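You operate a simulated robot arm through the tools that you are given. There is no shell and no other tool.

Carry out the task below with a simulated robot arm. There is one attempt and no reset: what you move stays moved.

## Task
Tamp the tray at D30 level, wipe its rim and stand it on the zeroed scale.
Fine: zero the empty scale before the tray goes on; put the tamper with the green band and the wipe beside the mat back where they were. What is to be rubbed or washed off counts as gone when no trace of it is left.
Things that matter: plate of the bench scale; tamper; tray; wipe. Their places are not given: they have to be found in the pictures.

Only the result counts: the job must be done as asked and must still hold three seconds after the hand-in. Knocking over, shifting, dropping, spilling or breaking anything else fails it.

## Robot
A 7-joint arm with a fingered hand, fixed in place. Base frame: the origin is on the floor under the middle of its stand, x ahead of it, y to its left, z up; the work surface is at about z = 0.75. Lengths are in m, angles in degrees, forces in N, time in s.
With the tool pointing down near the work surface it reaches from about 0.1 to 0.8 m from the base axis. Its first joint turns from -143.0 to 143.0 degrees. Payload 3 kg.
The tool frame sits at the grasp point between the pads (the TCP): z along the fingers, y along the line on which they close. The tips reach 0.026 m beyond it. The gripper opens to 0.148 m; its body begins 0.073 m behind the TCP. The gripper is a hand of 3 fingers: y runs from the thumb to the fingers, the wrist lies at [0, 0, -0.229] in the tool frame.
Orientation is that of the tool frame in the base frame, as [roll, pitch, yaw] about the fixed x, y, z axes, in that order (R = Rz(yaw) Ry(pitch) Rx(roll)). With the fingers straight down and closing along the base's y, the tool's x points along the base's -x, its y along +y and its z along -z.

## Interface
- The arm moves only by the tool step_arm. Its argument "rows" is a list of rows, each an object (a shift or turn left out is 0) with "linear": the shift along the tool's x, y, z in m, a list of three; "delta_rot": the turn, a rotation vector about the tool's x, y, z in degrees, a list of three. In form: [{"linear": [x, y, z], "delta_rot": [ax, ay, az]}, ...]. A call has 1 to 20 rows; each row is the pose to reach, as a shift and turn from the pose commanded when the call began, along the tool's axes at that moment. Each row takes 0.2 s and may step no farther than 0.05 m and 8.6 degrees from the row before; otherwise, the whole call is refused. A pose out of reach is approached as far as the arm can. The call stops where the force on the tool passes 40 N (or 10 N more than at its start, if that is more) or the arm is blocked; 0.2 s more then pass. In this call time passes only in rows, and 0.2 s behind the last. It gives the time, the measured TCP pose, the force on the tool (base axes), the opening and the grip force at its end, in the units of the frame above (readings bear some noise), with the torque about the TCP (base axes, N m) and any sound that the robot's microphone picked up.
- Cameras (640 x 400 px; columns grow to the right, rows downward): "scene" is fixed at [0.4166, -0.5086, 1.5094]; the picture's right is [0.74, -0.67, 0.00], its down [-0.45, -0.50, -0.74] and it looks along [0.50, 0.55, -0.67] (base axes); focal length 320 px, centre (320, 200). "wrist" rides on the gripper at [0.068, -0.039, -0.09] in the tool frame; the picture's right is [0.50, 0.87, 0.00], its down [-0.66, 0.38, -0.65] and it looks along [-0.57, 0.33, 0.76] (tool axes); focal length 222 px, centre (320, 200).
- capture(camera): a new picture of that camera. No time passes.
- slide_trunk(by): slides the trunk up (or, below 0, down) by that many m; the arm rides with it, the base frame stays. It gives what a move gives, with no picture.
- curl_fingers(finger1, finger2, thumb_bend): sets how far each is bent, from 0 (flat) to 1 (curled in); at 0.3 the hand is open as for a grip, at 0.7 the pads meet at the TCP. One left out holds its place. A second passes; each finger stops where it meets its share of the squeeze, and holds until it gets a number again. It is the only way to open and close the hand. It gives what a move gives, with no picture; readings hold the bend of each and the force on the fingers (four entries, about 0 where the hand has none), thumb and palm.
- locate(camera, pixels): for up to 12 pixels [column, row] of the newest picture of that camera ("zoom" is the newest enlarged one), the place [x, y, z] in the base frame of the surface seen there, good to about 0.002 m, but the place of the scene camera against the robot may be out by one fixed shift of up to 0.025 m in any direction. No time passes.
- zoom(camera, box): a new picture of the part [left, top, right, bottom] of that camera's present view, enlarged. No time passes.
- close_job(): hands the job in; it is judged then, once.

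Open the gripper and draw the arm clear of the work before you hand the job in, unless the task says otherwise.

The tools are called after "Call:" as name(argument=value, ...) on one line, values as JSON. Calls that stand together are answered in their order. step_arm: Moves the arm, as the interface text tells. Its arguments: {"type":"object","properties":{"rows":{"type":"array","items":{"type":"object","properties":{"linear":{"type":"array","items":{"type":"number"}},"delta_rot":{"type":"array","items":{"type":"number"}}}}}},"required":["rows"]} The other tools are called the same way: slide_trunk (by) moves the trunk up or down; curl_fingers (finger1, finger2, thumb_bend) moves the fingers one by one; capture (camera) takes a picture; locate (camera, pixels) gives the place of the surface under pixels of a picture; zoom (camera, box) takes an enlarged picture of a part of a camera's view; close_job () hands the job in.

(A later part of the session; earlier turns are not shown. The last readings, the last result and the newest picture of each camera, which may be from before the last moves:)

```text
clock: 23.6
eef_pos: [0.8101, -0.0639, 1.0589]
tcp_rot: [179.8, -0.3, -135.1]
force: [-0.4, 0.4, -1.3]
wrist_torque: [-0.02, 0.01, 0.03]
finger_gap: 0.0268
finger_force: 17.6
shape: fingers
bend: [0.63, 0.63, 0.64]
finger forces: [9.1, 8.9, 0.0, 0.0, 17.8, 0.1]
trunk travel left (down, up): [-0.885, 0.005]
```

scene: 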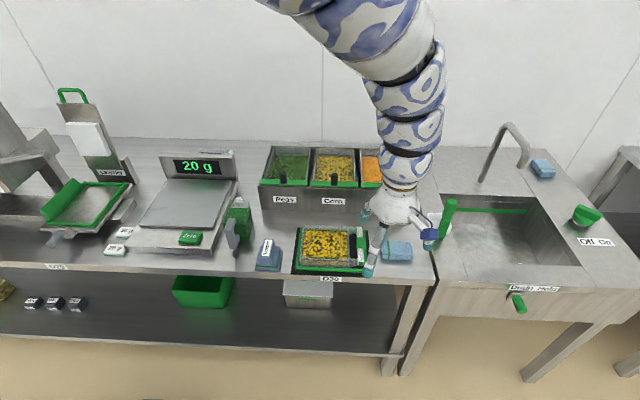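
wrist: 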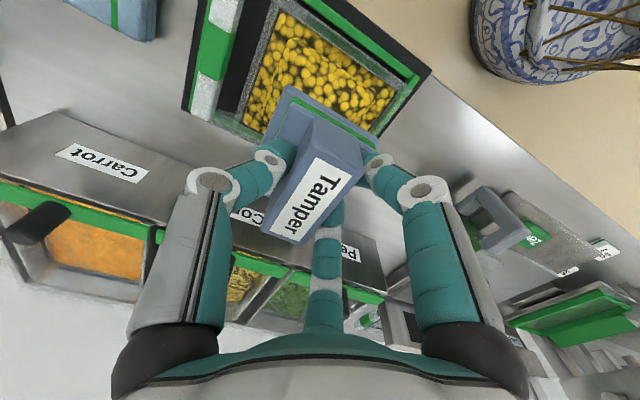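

At z 1.059 there is room: sliding down 0.15 leaves the tamper bottom near 0.846, above the mound (0.803).

Call:
slide_trunk(by=-0.15)

Call:
capture(camera="wrist")

Call:
zoom(camera="scene", box=[280, 170, 392, 280])

```text
clock: 25.4
eef_pos: [0.8091, -0.0616, 0.9087]
tcp_rot: [179.8, -0.3, -135.0]
force: [0.9, -0.6, -1.0]
wrist_torque: [0.01, 0.03, 0.0]
finger_gap: 0.0269
finger_force: 18.2
shape: fingers
bend: [0.63, 0.63, 0.64]
finger forces: [9.1, 8.9, 0.1, 0.0, 17.9, 0.0]
trunk travel left (down, up): [-0.735, 0.155]
```

```text
taken
```

wrist: 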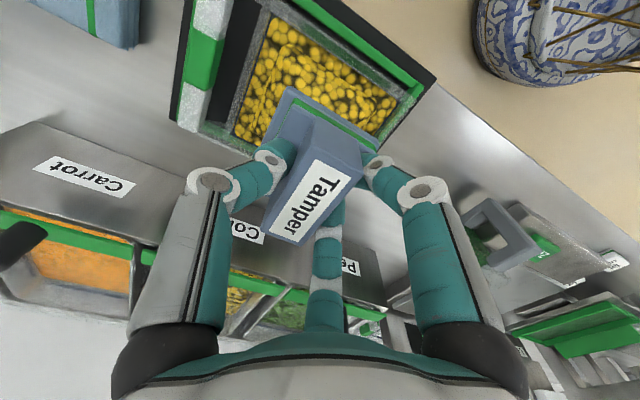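

```text
3.64 times, centred on (336, 225) of scene
```

zoom: 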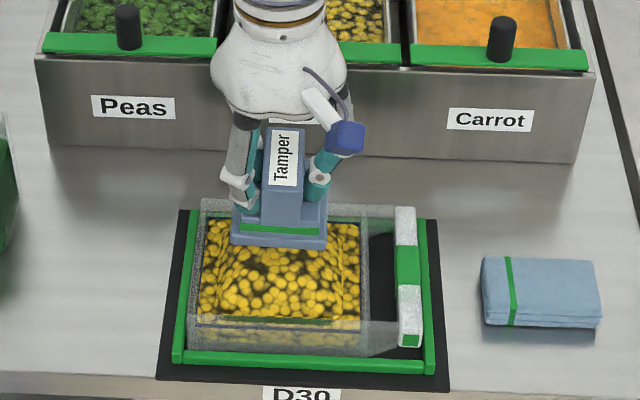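

I descend on the mound centre in small steps and watch the force.

Call:
step_arm(rows=[{"linear": [-0.0035, -0.001, 0.025]}, {"linear": [-0.0035, -0.001, 0.038]}, {"linear": [-0.0035, -0.001, 0.043]}, {"linear": [-0.0035, -0.001, 0.046]}])

Call:
zoom(camera="scene", box=[280, 190, 376, 280])

```text
clock: 26.4
eef_pos: [0.8126, -0.0614, 0.8618]
tcp_rot: [179.7, -0.2, -134.9]
force: [-0.2, -0.5, -1.2]
wrist_torque: [-0.04, 0.03, 0.0]
finger_gap: 0.0266
finger_force: 17.5
shape: fingers
bend: [0.63, 0.63, 0.64]
finger forces: [9.1, 8.7, 0.0, 0.0, 17.9, 0.0]
trunk travel left (down, up): [-0.735, 0.155]
```

```text
4.44 times, centred on (328, 235) of scene
```

zoom: 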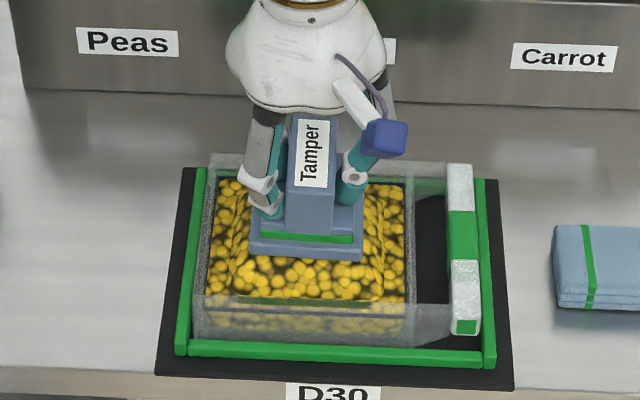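

No force yet with the tamper bottom near 0.80. I continue down in 3 mm steps.

Call:
step_arm(rows=[{"linear": [0, 0, 0.003]}, {"linear": [0, 0, 0.006]}, {"linear": [0, 0, 0.009]}])

Call:
zoom(camera="scene", box=[280, 190, 376, 280])

```text
clock: 27.2
eef_pos: [0.81, -0.0604, 0.8541]
tcp_rot: [179.9, -0.2, -135.0]
force: [0.5, 0.1, -1.6]
wrist_torque: [0.0, 0.0, -0.01]
finger_gap: 0.0268
finger_force: 18.4
shape: fingers
bend: [0.63, 0.63, 0.64]
finger forces: [9.1, 8.8, 0.0, 0.0, 17.9, 0.0]
trunk travel left (down, up): [-0.735, 0.155]
```

```text
4.44 times, centred on (328, 235) of scene
```

zoom: 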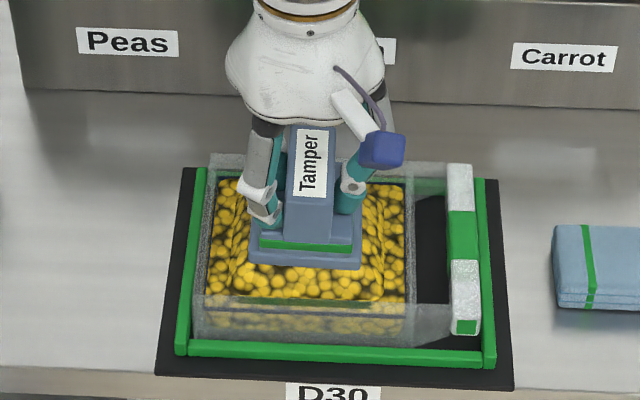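

Still only the tamper's weight. I locate the tamper's base plate edge and the corn next to it.

Call:
locate(camera="zoom", pixels=[[305, 255], [305, 264], [305, 275], [305, 290], [254, 260], [360, 262], [230, 220], [385, 220]])

Call:
capture(camera="wrist")

```text
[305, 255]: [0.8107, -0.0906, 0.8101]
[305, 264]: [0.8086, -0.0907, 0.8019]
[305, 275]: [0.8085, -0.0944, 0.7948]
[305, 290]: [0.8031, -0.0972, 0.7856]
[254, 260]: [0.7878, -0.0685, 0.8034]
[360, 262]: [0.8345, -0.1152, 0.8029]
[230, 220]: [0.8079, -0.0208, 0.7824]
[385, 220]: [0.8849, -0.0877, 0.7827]
```

```text
taken
```

wrist: 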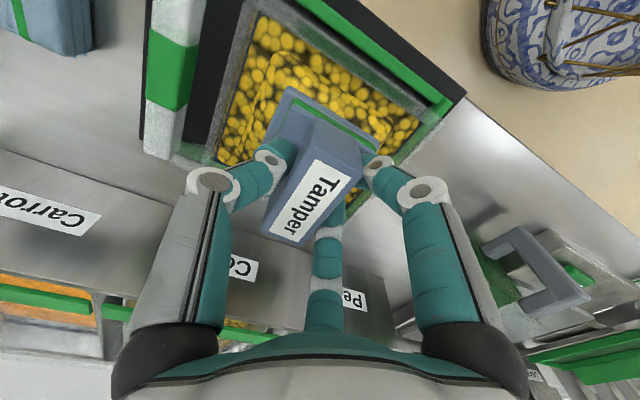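

The plate edge is at z≈0.80 and the corn seems to give way softly. I keep lowering in 3 mm steps until there is real force.

Call:
step_arm(rows=[{"linear": [0, 0, 0.003]}, {"linear": [0, 0, 0.006]}])

Call:
zoom(camera="scene", box=[280, 190, 376, 280])

```text
clock: 27.8
eef_pos: [0.8121, -0.0611, 0.8478]
tcp_rot: [179.8, -0.1, -135.0]
force: [0.0, -0.9, -1.0]
wrist_torque: [-0.04, 0.04, 0.01]
finger_gap: 0.0265
finger_force: 17.7
shape: fingers
bend: [0.63, 0.63, 0.64]
finger forces: [9.1, 8.8, 0.1, 0.0, 18.0, 0.0]
trunk travel left (down, up): [-0.735, 0.155]
```

```text
4.44 times, centred on (328, 235) of scene
```

zoom: 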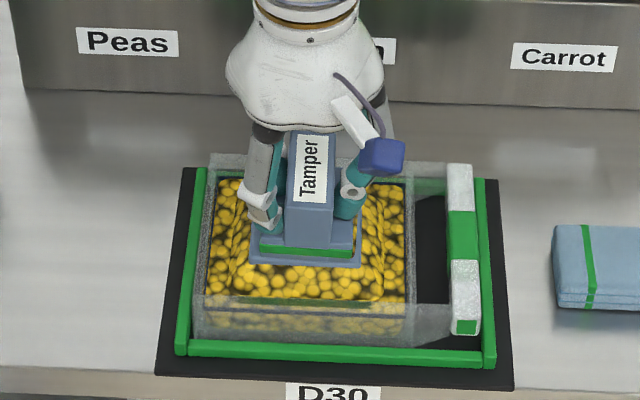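

The base plate now dips into the mound visually, still no force. I continue in 2 mm steps.

Call:
step_arm(rows=[{"linear": [0, 0, 0.002]}, {"linear": [0, 0, 0.004]}, {"linear": [0, 0, 0.006]}])

Call:
zoom(camera="scene", box=[280, 190, 376, 280])

```text
clock: 28.6
eef_pos: [0.8112, -0.0606, 0.8406]
tcp_rot: [179.8, -0.1, -135.0]
force: [-0.1, 0.5, 1.4]
wrist_torque: [-0.05, -0.04, 0.02]
finger_gap: 0.0265
finger_force: 18.4
shape: fingers
bend: [0.63, 0.63, 0.64]
finger forces: [9.4, 9.2, 0.0, 0.0, 18.1, 0.0]
trunk travel left (down, up): [-0.735, 0.155]
```

```text
4.44 times, centred on (328, 235) of scene
```

zoom: 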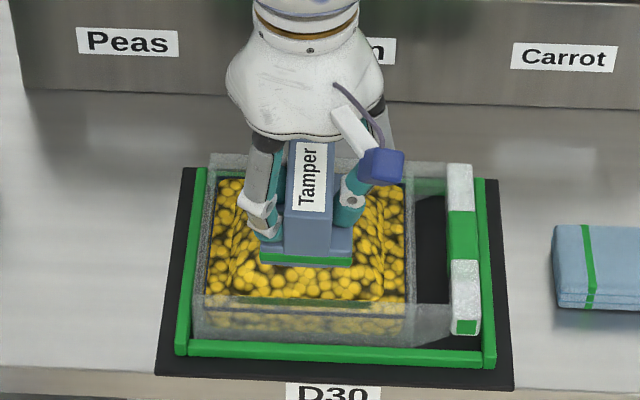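

Contact began at TCP 0.8406. I press 2 mm more per step to build up force.

Call:
step_arm(rows=[{"linear": [0, 0, 0.002]}, {"linear": [0, 0, 0.004]}])

Call:
zoom(camera="scene", box=[280, 190, 376, 280])

```text
clock: 29.2
eef_pos: [0.8116, -0.061, 0.8391]
tcp_rot: [-179.9, -0.2, -135.0]
force: [0.3, 2.9, 16.1]
wrist_torque: [-0.06, -0.12, 0.02]
finger_gap: 0.0265
finger_force: 21.5
shape: fingers
bend: [0.63, 0.63, 0.65]
finger forces: [10.7, 10.7, 0.1, 0.1, 21.0, 0.0]
trunk travel left (down, up): [-0.735, 0.155]
```

```text
4.44 times, centred on (328, 235) of scene
```

zoom: 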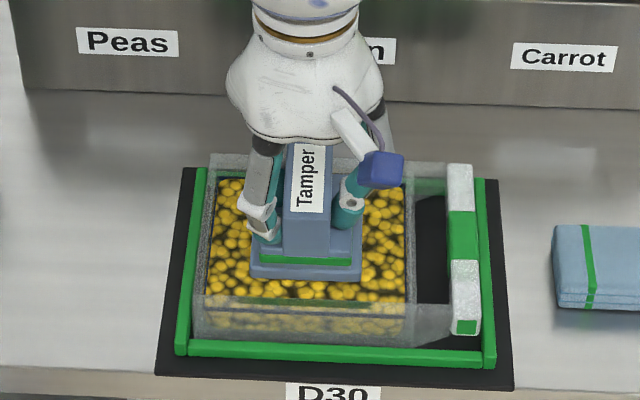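

At 16 N the mound collapsed: the corn around the tamper now looks flat. I lift clear and look at the surface.

Call:
step_arm(rows=[{"linear": [0, 0, -0.01]}, {"linear": [0, 0, -0.03]}, {"linear": [0, 0, -0.06]}, {"linear": [0.02, 0.03, -0.09]}, {"linear": [0.02, 0.07, -0.1]}, {"linear": [0.02, 0.11, -0.11]}])

Call:
capture(camera="wrist")

Call:
zoom(camera="scene", box=[280, 200, 376, 280])

```text
clock: 30.6
eef_pos: [0.7291, 0.0039, 0.9453]
tcp_rot: [179.8, -0.2, -135.2]
force: [-0.3, 0.0, -1.5]
wrist_torque: [0.02, 0.02, -0.02]
finger_gap: 0.0261
finger_force: 17.9
shape: fingers
bend: [0.63, 0.64, 0.65]
finger forces: [9.5, 9.0, 0.1, 0.0, 18.6, 0.1]
out of reach, approached as far as the arm can: row 6
trunk travel left (down, up): [-0.735, 0.155]
```

```text
taken
```

wrist: 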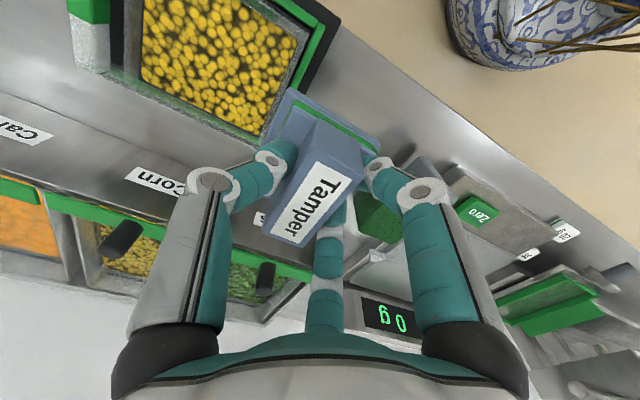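

```text
5.00 times, centred on (328, 240) of scene
```

zoom: 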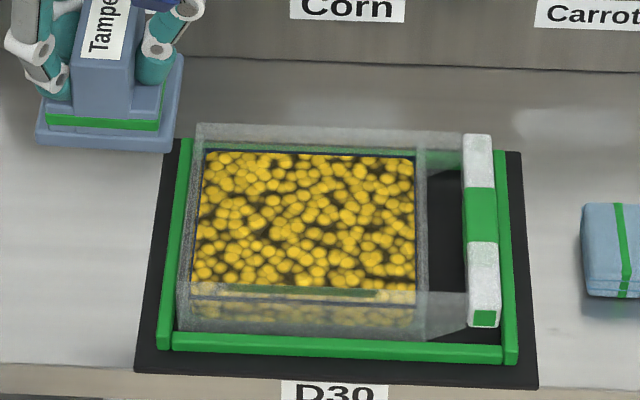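

The corn looks flat now. I check heights at several corn points.

Call:
locate(camera="zoom", pixels=[[215, 165], [310, 165], [400, 165], [215, 210], [310, 215], [400, 215], [210, 270], [300, 272], [400, 275], [290, 291], [240, 291], [360, 295]])

Call:
zoom(camera="wrist", box=[60, 0, 340, 160])

```text
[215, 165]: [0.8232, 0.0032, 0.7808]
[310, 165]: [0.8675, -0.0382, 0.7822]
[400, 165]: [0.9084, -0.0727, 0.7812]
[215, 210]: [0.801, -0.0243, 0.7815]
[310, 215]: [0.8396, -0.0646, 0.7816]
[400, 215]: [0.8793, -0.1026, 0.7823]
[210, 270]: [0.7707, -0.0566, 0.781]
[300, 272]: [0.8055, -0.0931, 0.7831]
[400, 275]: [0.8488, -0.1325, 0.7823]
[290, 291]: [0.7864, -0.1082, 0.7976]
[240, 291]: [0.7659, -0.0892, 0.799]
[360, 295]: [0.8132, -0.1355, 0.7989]
```

```text
2.29 times, centred on (200, 80) of wrist
```

zoom: 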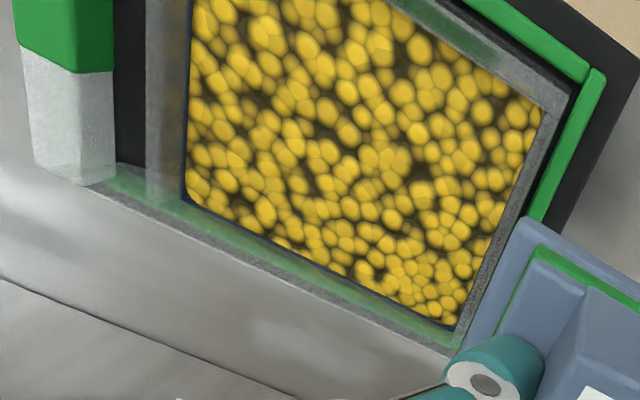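

The whole corn surface is at 0.781–0.783, level. To put the tamper home at 0.666 m radius I raise the trunk again by 0.15.

Call:
slide_trunk(by=0.15)

```text
clock: 32.3
eef_pos: [0.7286, 0.0059, 1.094]
tcp_rot: [179.8, -0.3, -135.0]
force: [-1.2, -0.1, -0.6]
wrist_torque: [0.03, 0.05, -0.02]
finger_gap: 0.026
finger_force: 18.5
shape: fingers
bend: [0.63, 0.64, 0.65]
finger forces: [9.5, 9.0, 0.0, 0.0, 18.6, 0.1]
trunk travel left (down, up): [-0.885, 0.005]
```

I lower to about 0.934 and move over the tamper's home with the 2.5° turn.

Call:
step_arm(rows=[{"linear": [0, 0, 0.04]}, {"linear": [0, 0, 0.08]}, {"linear": [0, 0, 0.12]}, {"linear": [0, 0, 0.16]}, {"linear": [0.018, 0.0265, 0.16], "delta_rot": [0, 0, 1.3]}, {"linear": [0.0363, 0.053, 0.16], "delta_rot": [0, 0, 2.6]}])

Call:
zoom(camera="scene", box=[210, 150, 338, 280])

```text
clock: 33.7
eef_pos: [0.6663, 0.017, 0.9357]
tcp_rot: [179.8, -0.3, -137.7]
force: [0.2, -0.1, -0.8]
wrist_torque: [0.01, 0.04, 0.03]
finger_gap: 0.0257
finger_force: 18.7
shape: fingers
bend: [0.64, 0.64, 0.65]
finger forces: [9.5, 9.1, 0.0, 0.1, 18.5, 0.1]
trunk travel left (down, up): [-0.885, 0.005]
```

```text
3.08 times, centred on (274, 215) of scene
```

zoom: 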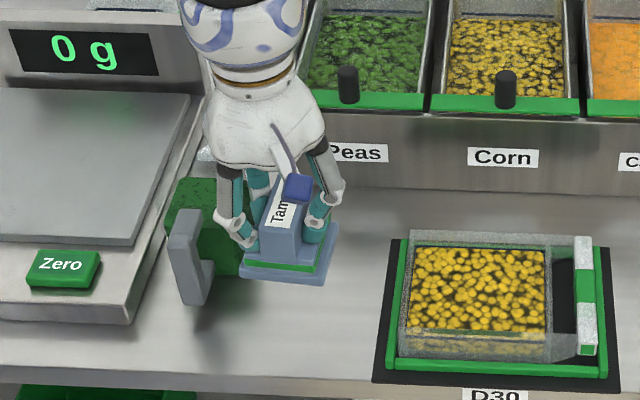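

Directly above home at (0.6663, 0.017). I descend, slowing for the last centimetre.

Call:
step_arm(rows=[{"linear": [0, 0, 0.04]}, {"linear": [0, 0, 0.08]}, {"linear": [0, 0, 0.105]}, {"linear": [0, 0, 0.115]}, {"linear": [0, 0, 0.12]}, {"linear": [0, 0, 0.122]}])

Call:
zoom(camera="scene", box=[220, 190, 316, 280])

```text
clock: 35.1
eef_pos: [0.6648, 0.018, 0.8115]
tcp_rot: [179.7, -0.3, -137.6]
force: [0.2, 0.3, -1.8]
wrist_torque: [-0.01, -0.03, 0.01]
finger_gap: 0.0255
finger_force: 18.5
shape: fingers
bend: [0.64, 0.64, 0.65]
finger forces: [9.3, 9.1, 0.0, 0.0, 18.5, 0.0]
trunk travel left (down, up): [-0.885, 0.005]
```

```text
4.44 times, centred on (268, 235) of scene
```

zoom: 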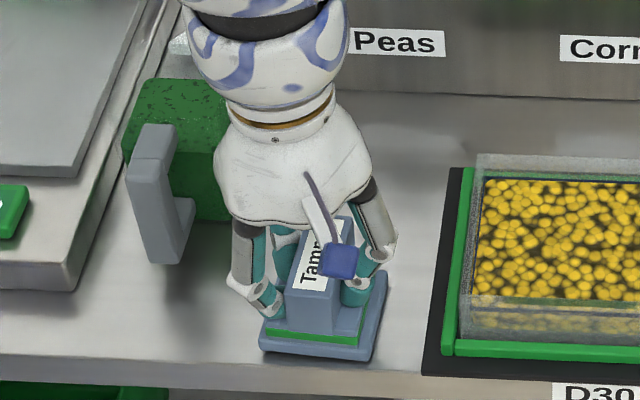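

Not yet touching (force is just the weight). I lower in 1 mm steps.

Call:
step_arm(rows=[{"linear": [0, 0, 0.001]}, {"linear": [0, 0, 0.002]}, {"linear": [0, 0, 0.003]}])

Call:
zoom(camera="scene", box=[220, 190, 316, 280])

```text
clock: 35.9
eef_pos: [0.6653, 0.0191, 0.8098]
tcp_rot: [179.9, -0.3, -137.6]
force: [-0.2, -0.9, 2.4]
wrist_torque: [-0.08, -0.09, -0.01]
finger_gap: 0.0258
finger_force: 19.5
shape: fingers
bend: [0.64, 0.64, 0.65]
finger forces: [9.7, 9.5, 0.1, 0.1, 19.0, 0.0]
trunk travel left (down, up): [-0.885, 0.005]
```

```text
4.44 times, centred on (268, 235) of scene
```

zoom: 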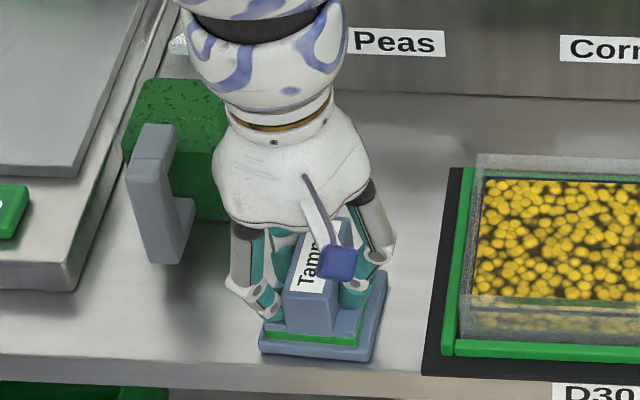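

The tamper rests on the bench (2.4 N) within about 2 mm of its old outline. I open the fingers and rise.

Call:
curl_fingers(finger1=0.4, finger2=0.4, thumb_bend=0.4)

Call:
step_arm(rows=[{"linear": [0, 0, -0.03]}, {"linear": [0, 0, -0.07]}, {"linear": [0, 0, -0.12]}])

Call:
capture(camera="wrist")

Call:
zoom(camera="scene", box=[220, 220, 300, 280])

```text
clock: 36.9
eef_pos: [0.6646, 0.0188, 0.8093]
tcp_rot: [179.8, -0.3, -137.5]
force: [0.6, 0.3, 0.6]
wrist_torque: [0.0, 0.01, -0.01]
finger_gap: 0.0947
finger_force: 0.0
shape: fingers
bend: [0.4, 0.4, 0.4]
finger forces: [0.0, 0.0, 0.0, 0.0, 0.1, 0.1]
trunk travel left (down, up): [-0.885, 0.005]
```

```text
clock: 37.7
eef_pos: [0.6672, 0.0165, 0.9311]
tcp_rot: [179.7, -0.5, -137.5]
force: [0.4, -0.3, -0.2]
wrist_torque: [-0.01, -0.01, -0.04]
finger_gap: 0.0947
finger_force: 0.0
shape: fingers
bend: [0.4, 0.4, 0.4]
finger forces: [0.0, 0.0, 0.0, 0.0, 0.0, 0.0]
trunk travel left (down, up): [-0.885, 0.005]
```

```text
taken
```

wrist: 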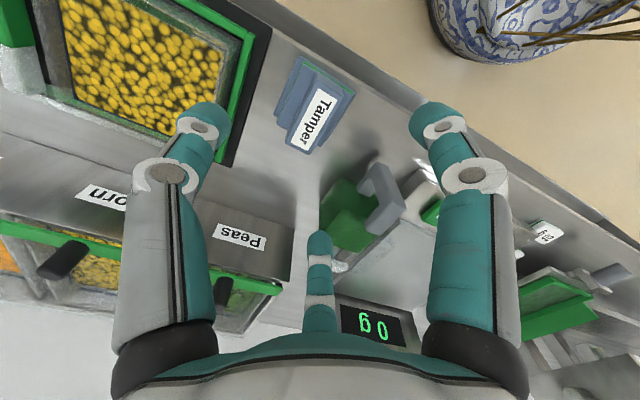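

```text
6.67 times, centred on (260, 250) of scene
```

zoom: 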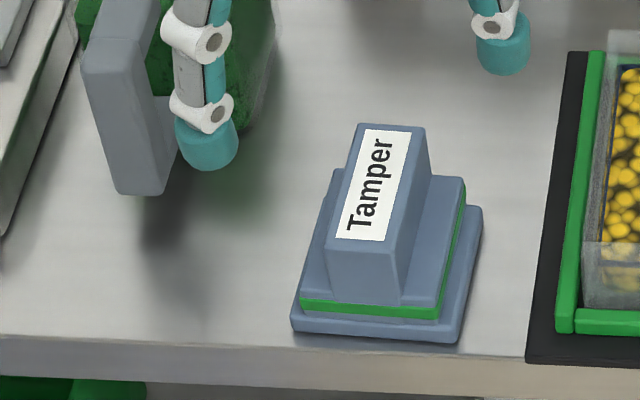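

The tamper is back within about 3 mm. Next the wipe at about (0.955,-0.217), radius 0.98, which needs the trunk lower; first I check the tall green thing at the sink edge (452,203) and the faucet as obstacles.

Call:
locate(camera="scene", pixels=[[452, 203], [448, 230], [440, 225], [500, 130], [525, 150], [484, 175], [397, 243], [383, 242], [411, 243], [414, 258], [382, 256], [398, 262]])

Call:
zoom(camera="scene", box=[380, 110, 556, 280])

```text
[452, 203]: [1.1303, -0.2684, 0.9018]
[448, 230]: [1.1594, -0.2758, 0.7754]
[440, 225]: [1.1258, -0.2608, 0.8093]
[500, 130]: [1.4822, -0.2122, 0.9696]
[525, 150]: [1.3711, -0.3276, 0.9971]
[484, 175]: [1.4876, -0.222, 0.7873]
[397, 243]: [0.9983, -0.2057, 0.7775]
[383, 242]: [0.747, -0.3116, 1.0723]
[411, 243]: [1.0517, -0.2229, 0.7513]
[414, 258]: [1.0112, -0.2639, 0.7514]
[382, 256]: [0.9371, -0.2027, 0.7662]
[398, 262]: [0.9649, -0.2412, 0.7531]
```

```text
2.35 times, centred on (468, 195) of scene
```

zoom: 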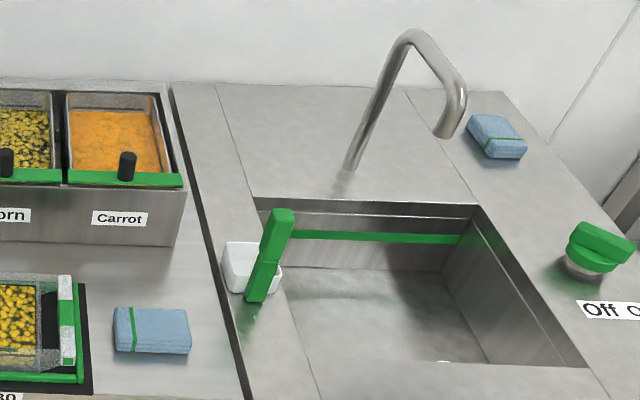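

I locate the wipe's corners in this zoom.

Call:
locate(camera="zoom", pixels=[[116, 310], [184, 313], [189, 344], [119, 341], [150, 328], [119, 351], [188, 352], [275, 215], [255, 295], [240, 260]])

```text
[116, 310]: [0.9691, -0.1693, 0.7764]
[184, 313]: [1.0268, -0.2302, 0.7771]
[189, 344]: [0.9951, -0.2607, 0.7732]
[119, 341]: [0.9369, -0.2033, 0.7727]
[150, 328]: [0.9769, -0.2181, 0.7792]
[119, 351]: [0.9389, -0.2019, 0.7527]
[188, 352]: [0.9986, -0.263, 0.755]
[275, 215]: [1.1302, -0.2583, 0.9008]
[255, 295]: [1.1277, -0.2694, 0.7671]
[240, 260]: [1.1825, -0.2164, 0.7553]
```

The wipe is about 0.084 × 0.047 × 0.027 m, centre near (0.962,-0.210), its long side along the bench. I rise outwards and turn the hand to yaw 135° so the fingers can close across its short side.

Call:
step_arm(rows=[{"linear": [0.0023, -0.0442, -0.0123], "delta_rot": [0, 0, 7.95]}, {"linear": [0.0046, -0.0885, -0.0245], "delta_rot": [0, 0, 15.9]}, {"linear": [0.0069, -0.1327, -0.0368], "delta_rot": [0, 0, 23.85]}, {"linear": [0.0092, -0.1769, -0.049], "delta_rot": [0, 0, 31.8]}, {"linear": [0.008, -0.2052, -0.079], "delta_rot": [0, 0, 39.75]}, {"linear": [0.0068, -0.2334, -0.109], "delta_rot": [0, 0, 47.7]}, {"linear": [0.0055, -0.2617, -0.139], "delta_rot": [0, 0, 55.65]}, {"linear": [0.0043, -0.2899, -0.169], "delta_rot": [0, 0, 63.6]}, {"linear": [0.0023, -0.3075, -0.2023], "delta_rot": [0, 0, 71.55]}, {"linear": [0.0004, -0.3252, -0.2357], "delta_rot": [0, 0, 79.5]}, {"linear": [-0.0016, -0.3428, -0.269], "delta_rot": [0, 0, 87.4]}])

Call:
capture(camera="wrist")

Call:
capture(camera="scene")

```text
clock: 40.1
eef_pos: [0.8993, -0.2371, 1.201]
tcp_rot: [-179.7, -0.3, 134.8]
force: [0.1, -0.4, 0.1]
wrist_torque: [0.02, 0.03, 0.0]
finger_gap: 0.0949
finger_force: 0.0
shape: fingers
bend: [0.4, 0.4, 0.4]
finger forces: [0.1, 0.0, 0.0, 0.0, 0.0, 0.0]
trunk travel left (down, up): [-0.885, 0.005]
```

```text
taken
```

wrist: 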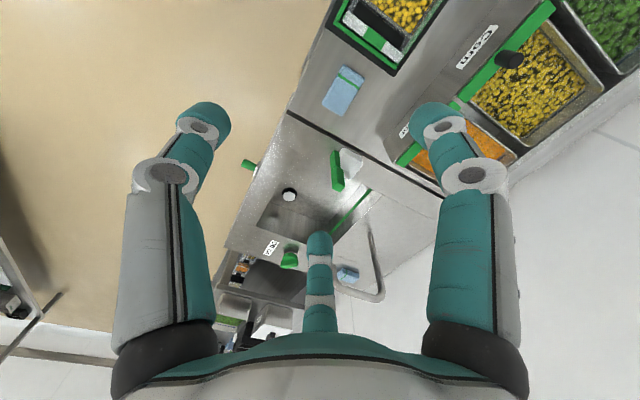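

```text
taken
```

scene: 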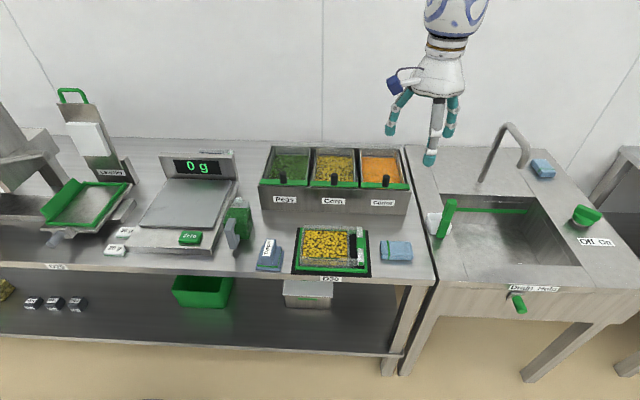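

All rows were reached. I slide the trunk down by 0.3; the TCP will come to about z 0.90 over open bench beside the wipe.

Call:
slide_trunk(by=-0.3)

Call:
capture(camera="wrist")

Call:
capture(camera="scene")

```text
clock: 43.1
eef_pos: [0.8994, -0.2363, 0.9026]
tcp_rot: [-179.7, -0.2, 134.9]
force: [0.2, 0.6, 0.7]
wrist_torque: [0.0, -0.01, -0.02]
finger_gap: 0.0948
finger_force: 0.2
shape: fingers
bend: [0.4, 0.4, 0.4]
finger forces: [0.0, 0.0, 0.0, 0.0, 0.0, 0.1]
trunk travel left (down, up): [-0.585, 0.305]
```

```text
taken
```

wrist: 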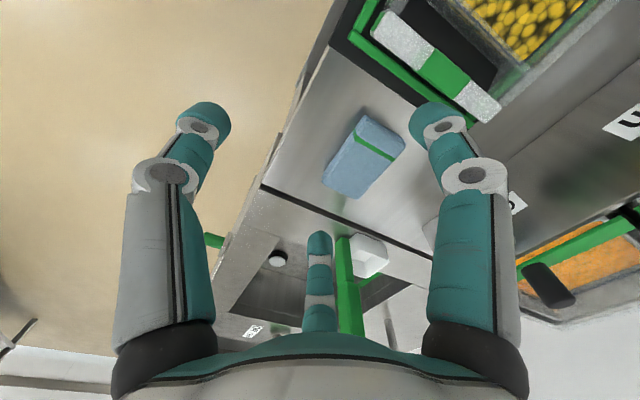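

```text
taken
```

scene: 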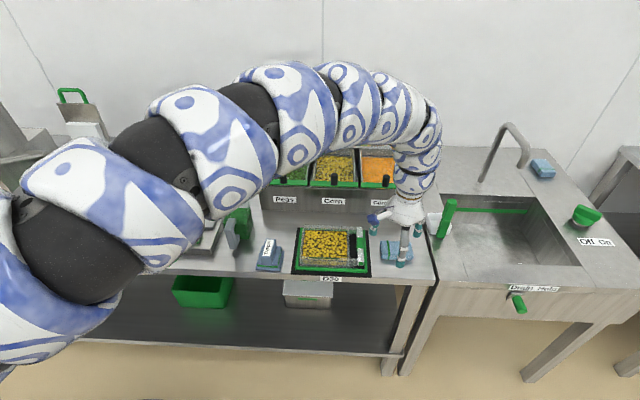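

The wipe is at (363,157) in the wrist view and the tray's handle end is visible. I zoom on both.

Call:
zoom(camera="wrist", box=[300, 100, 428, 212])

Call:
locate(camera="wrist", pixels=[[365, 117], [404, 142], [375, 165], [335, 140], [322, 180], [362, 197], [400, 155], [362, 140], [377, 22], [490, 115], [435, 70], [480, 90]])

Call:
zoom(camera="wrist", box=[340, 0, 600, 140])

```text
3.57 times, centred on (364, 156) of wrist
```

zoom: 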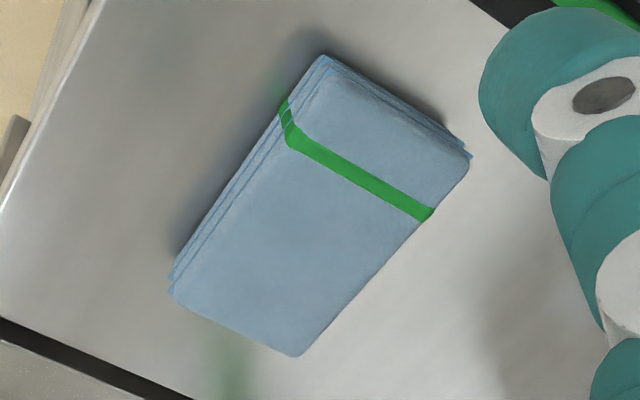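

```text
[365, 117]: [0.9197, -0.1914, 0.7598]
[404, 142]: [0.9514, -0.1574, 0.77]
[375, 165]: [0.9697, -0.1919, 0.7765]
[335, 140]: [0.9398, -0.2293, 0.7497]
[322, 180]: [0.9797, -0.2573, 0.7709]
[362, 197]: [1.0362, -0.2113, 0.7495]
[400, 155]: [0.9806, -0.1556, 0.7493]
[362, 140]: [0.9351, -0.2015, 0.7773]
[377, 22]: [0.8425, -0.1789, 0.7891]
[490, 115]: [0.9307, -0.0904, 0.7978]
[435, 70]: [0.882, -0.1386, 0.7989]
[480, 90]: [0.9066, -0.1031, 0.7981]
```

```text
2.46 times, centred on (470, 70) of wrist
```

zoom: 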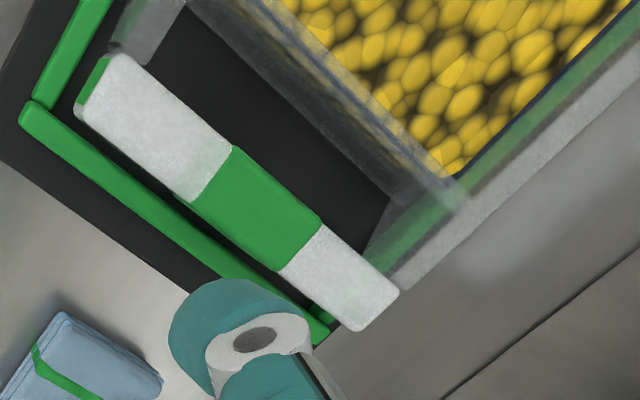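

Wipe centre is (0.964,-0.209), top z 0.777, its axes turned about 2° from mine. I open the fingers a little more and move over it with a 10 mm offset toward the finger side.

Call:
curl_fingers(finger1=0.35, finger2=0.35, thumb_bend=0.35)

Call:
step_arm(rows=[{"linear": [-0.0131, 0.0375, 0.0], "delta_rot": [0, 0, -1.0]}, {"linear": [-0.0262, 0.0749, 0.0], "delta_rot": [0, 0, -2.0]}, {"linear": [-0.0262, 0.0749, 0.03], "delta_rot": [0, 0, -2.0]}])

Call:
capture(camera="wrist")

```text
clock: 44.1
eef_pos: [0.8995, -0.2361, 0.9005]
tcp_rot: [-179.7, -0.1, 135.0]
force: [0.4, 0.4, -0.5]
wrist_torque: [0.0, -0.02, 0.01]
finger_gap: 0.1108
finger_force: 0.0
shape: fingers
bend: [0.35, 0.35, 0.35]
finger forces: [0.0, 0.0, 0.0, 0.1, 0.1, 0.0]
trunk travel left (down, up): [-0.585, 0.305]
```

```text
clock: 44.9
eef_pos: [0.9422, -0.2087, 0.8862]
tcp_rot: [-179.8, -0.3, 136.9]
force: [-0.3, -0.1, -0.3]
wrist_torque: [0.01, -0.02, 0.0]
finger_gap: 0.111
finger_force: 0.1
shape: fingers
bend: [0.35, 0.35, 0.35]
finger forces: [0.1, 0.1, 0.0, 0.1, 0.0, 0.2]
out of reach, approached as far as the arm can: row 2, 3
trunk travel left (down, up): [-0.585, 0.305]
```

```text
taken
```

wrist: 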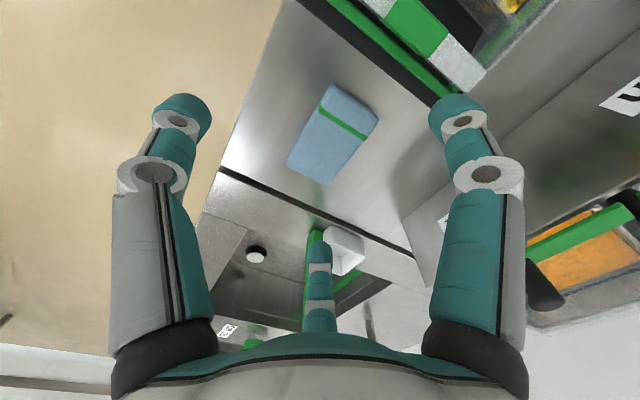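

The arm tops out at 0.965 m here; fitting the reach limits suggests a trunk about 0.3 lower still. I rise toward the wipe's xy first, then slide the trunk down in stages.

Call:
step_arm(rows=[{"linear": [0, 0, -0.04]}, {"linear": [0, 0, -0.08]}, {"linear": [-0.008, 0.012, -0.12]}, {"linear": [-0.0164, 0.0246, -0.16]}])

Call:
slide_trunk(by=-0.15)

```text
clock: 45.9
eef_pos: [0.9527, -0.2, 1.0394]
tcp_rot: [-179.7, -0.2, 137.1]
force: [0.5, 0.2, 0.3]
wrist_torque: [-0.06, -0.05, 0.01]
finger_gap: 0.1111
finger_force: 0.1
shape: fingers
bend: [0.35, 0.35, 0.35]
finger forces: [0.1, 0.0, 0.1, 0.0, 0.1, 0.1]
out of reach, approached as far as the arm can: row 4
trunk travel left (down, up): [-0.585, 0.305]
```

```text
clock: 47.7
eef_pos: [0.955, -0.2031, 0.8872]
tcp_rot: [-179.7, -0.2, 136.9]
force: [0.0, 0.0, 0.0]
wrist_torque: [-0.05, -0.03, 0.05]
finger_gap: 0.1113
finger_force: 0.0
shape: fingers
bend: [0.35, 0.35, 0.35]
finger forces: [0.0, 0.1, 0.0, 0.0, 0.0, 0.0]
trunk travel left (down, up): [-0.435, 0.455]
```

Radius is limited to about 0.974 with the tool vertical, so I tilt the hand 8° outward about the TCP to gain 3 cm, then shift over the wipe.

Call:
step_arm(rows=[{"linear": [0, 0, 0], "delta_rot": [-2.06, -3.42, 0]}, {"linear": [0, 0, 0], "delta_rot": [-4.13, -6.85, 0]}, {"linear": [-0.011, 0.0117, 0], "delta_rot": [-4.13, -6.85, 0]}])

Call:
capture(camera="wrist")

```text
clock: 48.5
eef_pos: [0.9701, -0.2036, 0.8883]
tcp_rot: [176.1, 6.7, 136.6]
force: [0.8, 0.5, -0.6]
wrist_torque: [0.04, -0.03, 0.03]
finger_gap: 0.1111
finger_force: 0.0
shape: fingers
bend: [0.35, 0.35, 0.35]
finger forces: [0.0, 0.0, 0.0, 0.0, 0.0, 0.0]
trunk travel left (down, up): [-0.435, 0.455]
```

```text
taken
```

wrist: 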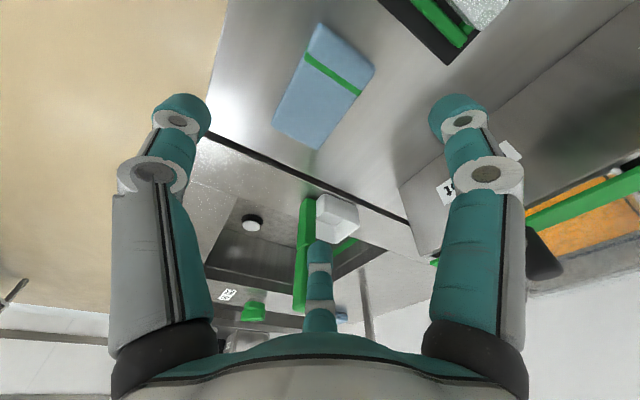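

The tilted pose at (0.970,-0.204) is reached. I locate the wipe again from this view before going down.

Call:
locate(camera="wrist", pixels=[[317, 25], [372, 70], [318, 148], [275, 118], [322, 87], [305, 55], [362, 92], [345, 60]])

Call:
zoom(camera="wrist", box=[240, 0, 420, 160])

```text
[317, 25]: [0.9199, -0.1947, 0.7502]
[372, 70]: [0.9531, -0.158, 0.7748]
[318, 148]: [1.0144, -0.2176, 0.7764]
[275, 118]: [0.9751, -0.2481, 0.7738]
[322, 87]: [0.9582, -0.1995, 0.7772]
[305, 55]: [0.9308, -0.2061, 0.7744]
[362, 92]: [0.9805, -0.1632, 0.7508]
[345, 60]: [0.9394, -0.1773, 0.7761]
```

```text
2.50 times, centred on (330, 80) of wrist
```

zoom: 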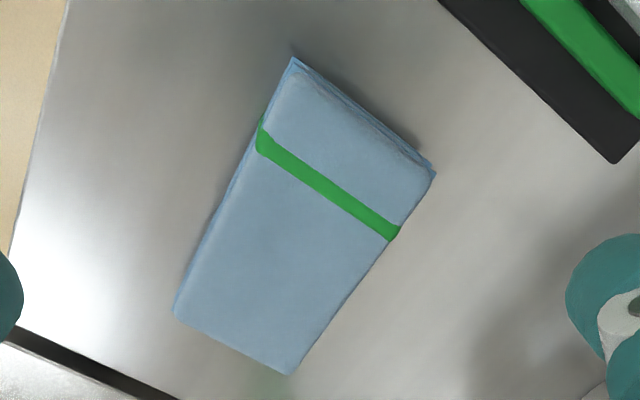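

Wipe centre refines to (0.966,-0.205). I go down vertically (in base axes) to TCP z about 0.79.

Call:
step_arm(rows=[{"linear": [0.0063, 0.0033, 0.0396]}, {"linear": [0.0104, 0.0009, 0.0743]}, {"linear": [0.012, 0.0, 0.0882]}, {"linear": [0.0131, -0.0006, 0.0971]}])

Call:
capture(camera="wrist")

Call:
zoom(camera="scene", box=[350, 180, 446, 280])

```text
clock: 49.5
eef_pos: [0.9716, -0.1971, 0.7919]
tcp_rot: [176.0, 6.7, 136.8]
force: [-0.5, -0.4, 0.0]
wrist_torque: [0.02, 0.01, -0.01]
finger_gap: 0.1113
finger_force: 0.0
shape: fingers
bend: [0.35, 0.35, 0.35]
finger forces: [0.1, 0.1, 0.1, 0.0, 0.0, 0.0]
trunk travel left (down, up): [-0.435, 0.455]
```

```text
taken
```

wrist: 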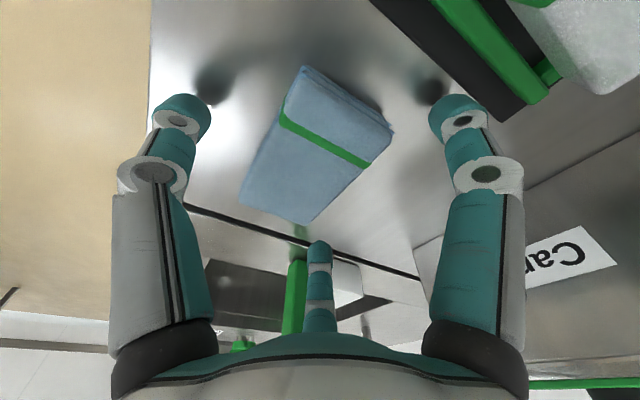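

```text
4.00 times, centred on (398, 230) of scene
```

zoom: 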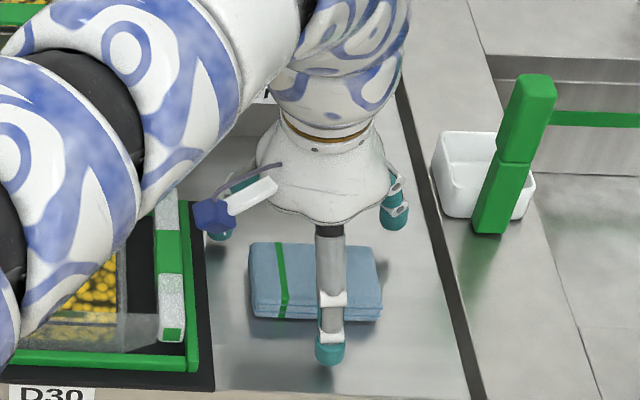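

The hand straddles the wipe. I locate the wipe corners again in this near view to check the centring.

Call:
locate(camera="wrist", pixels=[[300, 75], [388, 130], [308, 218], [245, 198], [315, 150], [285, 100], [345, 100], [360, 160], [325, 200], [265, 150]])

```text
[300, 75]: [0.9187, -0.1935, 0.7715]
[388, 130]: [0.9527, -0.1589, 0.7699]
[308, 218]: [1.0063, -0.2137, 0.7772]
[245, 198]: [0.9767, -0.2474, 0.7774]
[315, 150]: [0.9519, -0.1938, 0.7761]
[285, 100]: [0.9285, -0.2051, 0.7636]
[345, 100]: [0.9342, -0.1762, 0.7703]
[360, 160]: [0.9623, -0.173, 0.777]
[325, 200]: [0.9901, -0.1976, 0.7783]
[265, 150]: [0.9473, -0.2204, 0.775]
```

Centre is (0.9636,-0.2034), exactly the planned 10 mm offset. I lower 4 mm and close.

Call:
step_arm(rows=[{"linear": [0.0005, -0.0003, 0.004]}])

Call:
curl_fingers(finger1=0.75, finger2=0.75, thumb_bend=0.75)

Call:
capture(camera="wrist")

Call:
zoom(camera="scene", box=[350, 180, 446, 280])

```text
clock: 49.9
eef_pos: [0.972, -0.1966, 0.7877]
tcp_rot: [176.1, 6.6, 136.8]
force: [0.4, 0.1, -0.3]
wrist_torque: [-0.01, 0.02, 0.02]
finger_gap: 0.1113
finger_force: 0.0
shape: fingers
bend: [0.35, 0.35, 0.35]
finger forces: [0.0, 0.0, 0.0, 0.1, 0.0, 0.0]
trunk travel left (down, up): [-0.435, 0.455]
```

```text
clock: 50.9
eef_pos: [0.9721, -0.1959, 0.7867]
tcp_rot: [176.1, 6.5, 136.8]
force: [0.3, 0.5, 1.7]
wrist_torque: [-0.05, 0.02, 0.04]
finger_gap: 0.0494
finger_force: 24.4
shape: fingers
bend: [0.63, 0.63, 0.54]
finger forces: [12.5, 12.1, 0.0, 0.0, 23.8, 0.0]
trunk travel left (down, up): [-0.435, 0.455]
```

```text
taken
```

wrist: 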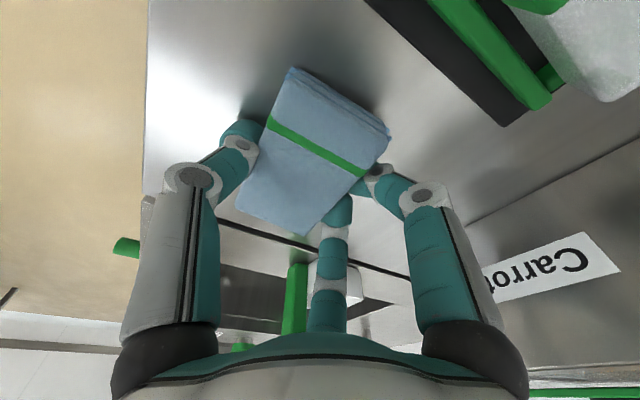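

```text
4.00 times, centred on (398, 230) of scene
```

zoom: 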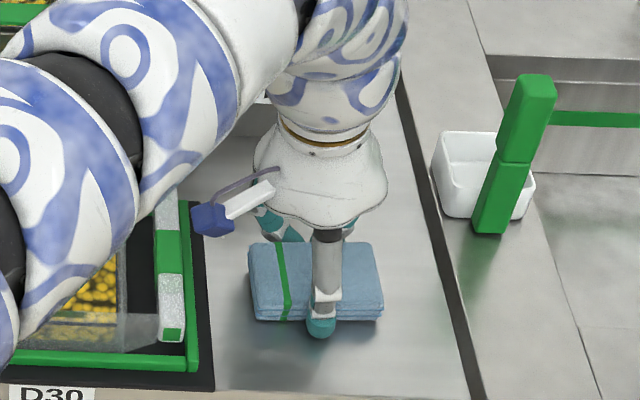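

The wipe is gripped (12, 12, 24 N). Home TCP is (0.972,-0.196,0.787). I slide the trunk up 0.15, which lifts it vertically.

Call:
slide_trunk(by=0.15)

Call:
capture(camera="wrist")

Call:
capture(camera="scene")

```text
clock: 52.6
eef_pos: [0.971, -0.1979, 0.9371]
tcp_rot: [176.1, 6.6, 136.7]
force: [-0.6, 0.0, -0.5]
wrist_torque: [-0.01, -0.02, 0.01]
finger_gap: 0.0489
finger_force: 24.0
shape: fingers
bend: [0.63, 0.63, 0.54]
finger forces: [12.3, 11.7, 0.0, 0.0, 24.1, 0.0]
trunk travel left (down, up): [-0.585, 0.305]
```

```text
taken
```

wrist: 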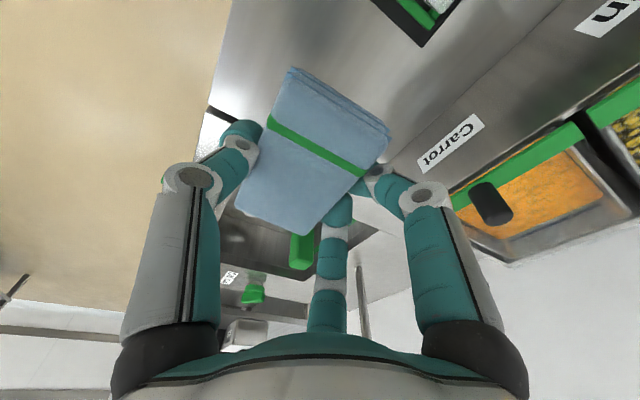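

```text
taken
```

scene: 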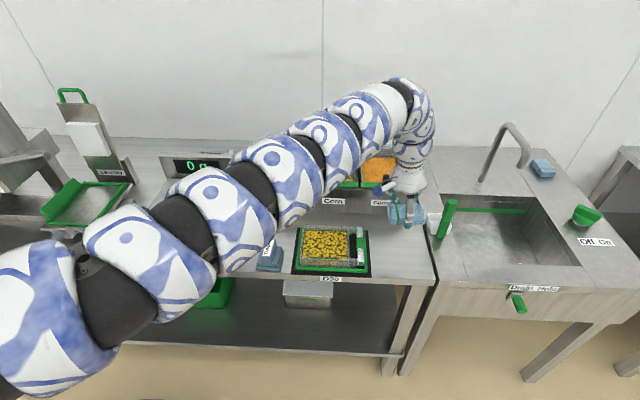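

The wipe is lifted. I look at the tray rim closely in the scene view for traces before wiping.

Call:
zoom(camera="scene", box=[292, 245, 356, 275])

Call:
zoom(camera="scene", box=[292, 218, 372, 258])

```text
10.00 times, centred on (324, 260) of scene
```

zoom: 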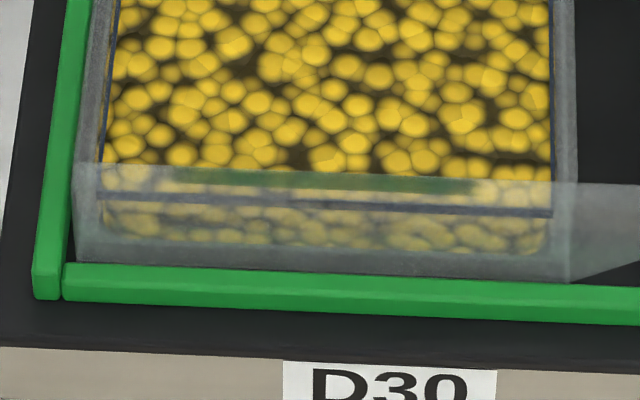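

```text
8.00 times, centred on (332, 238) of scene
```

zoom: 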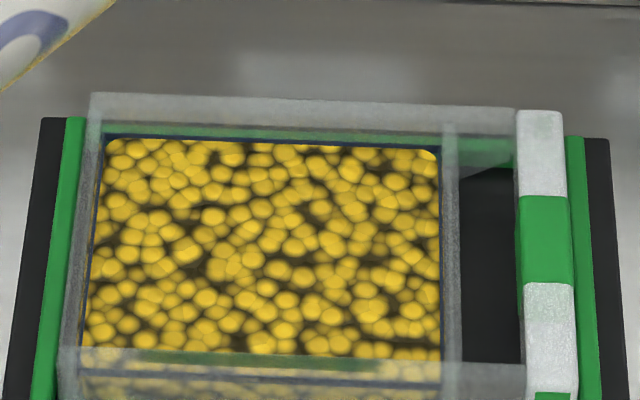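

A dark green smear shows along the front rim (scene about 309–340, row 277→278), at roughly u 0.58–0.66, v 0.47, z 0.798. I raise the trunk 0.15 more and then bring the wipe above the tray front.

Call:
slide_trunk(by=0.15)

Call:
step_arm(rows=[{"linear": [0.038, -0.0102, 0.0263]}, {"linear": [0.076, -0.0204, 0.0527]}, {"linear": [0.1141, -0.0307, 0.079]}, {"linear": [0.1521, -0.0409, 0.1054]}, {"linear": [0.1901, -0.0511, 0.1317]}, {"linear": [0.2282, -0.0613, 0.158]}])

Call:
capture(camera="wrist")

Call:
zoom(camera="scene", box=[270, 180, 398, 290])

```text
clock: 54.4
eef_pos: [0.972, -0.1975, 1.0867]
tcp_rot: [176.1, 6.5, 136.8]
force: [0.0, 0.1, -0.9]
wrist_torque: [0.02, 0.01, 0.01]
finger_gap: 0.0491
finger_force: 24.3
shape: fingers
bend: [0.63, 0.63, 0.54]
finger forces: [12.3, 11.7, 0.1, 0.0, 23.9, 0.0]
trunk travel left (down, up): [-0.735, 0.155]
```

```text
clock: 55.8
eef_pos: [0.7864, -0.092, 0.8981]
tcp_rot: [176.1, 6.8, 136.6]
force: [-0.2, 1.0, -0.7]
wrist_torque: [-0.03, 0.0, 0.01]
finger_gap: 0.0491
finger_force: 23.4
shape: fingers
bend: [0.63, 0.63, 0.54]
finger forces: [12.2, 11.4, 0.1, 0.1, 23.7, 0.0]
trunk travel left (down, up): [-0.735, 0.155]
```

```text
taken
```

wrist: 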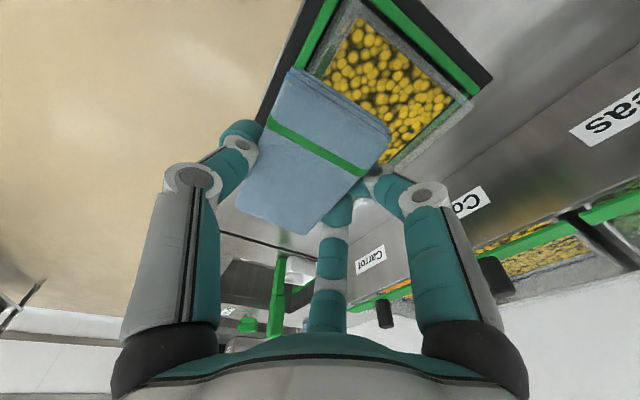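

```text
3.64 times, centred on (334, 235) of scene
```

zoom: 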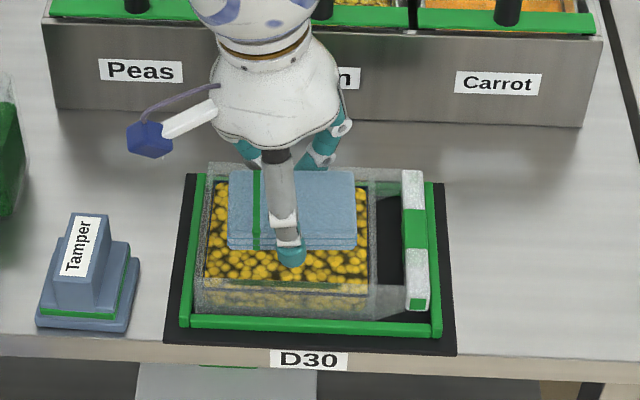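

The wipe is flat above the tray. I locate its corners to know its offset from the TCP.

Call:
locate(camera="wrist", pixels=[[292, 75], [386, 138], [305, 230], [240, 205], [312, 150], [270, 120]])

Call:
zoom(camera="scene", box=[295, 240, 375, 275])

Call:
locate(camera="zoom", pixels=[[150, 250], [220, 252], [300, 256], [360, 258], [420, 262], [105, 250], [480, 262], [150, 245], [300, 248]])

```text
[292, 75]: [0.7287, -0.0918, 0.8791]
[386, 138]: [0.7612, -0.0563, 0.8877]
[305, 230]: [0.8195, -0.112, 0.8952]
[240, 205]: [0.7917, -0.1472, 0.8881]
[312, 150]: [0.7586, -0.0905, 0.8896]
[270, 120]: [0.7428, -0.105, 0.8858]
```

```text
8.00 times, centred on (335, 258) of scene
```

zoom: 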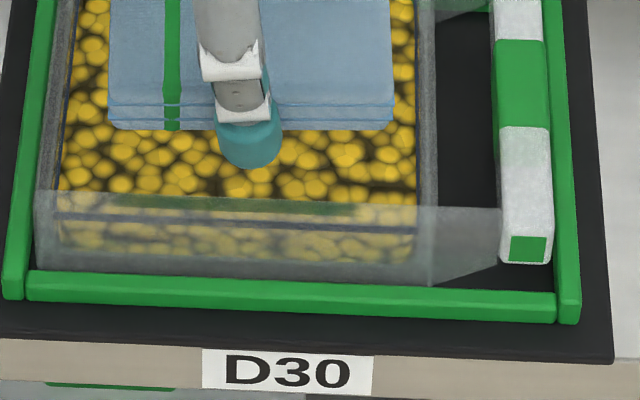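

```text
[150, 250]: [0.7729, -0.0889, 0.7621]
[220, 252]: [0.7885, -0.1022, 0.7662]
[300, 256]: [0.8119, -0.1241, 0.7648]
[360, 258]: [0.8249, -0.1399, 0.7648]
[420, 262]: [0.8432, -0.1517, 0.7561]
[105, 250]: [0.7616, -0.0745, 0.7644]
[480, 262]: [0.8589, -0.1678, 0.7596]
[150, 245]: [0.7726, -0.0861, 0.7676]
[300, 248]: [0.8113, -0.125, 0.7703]
```

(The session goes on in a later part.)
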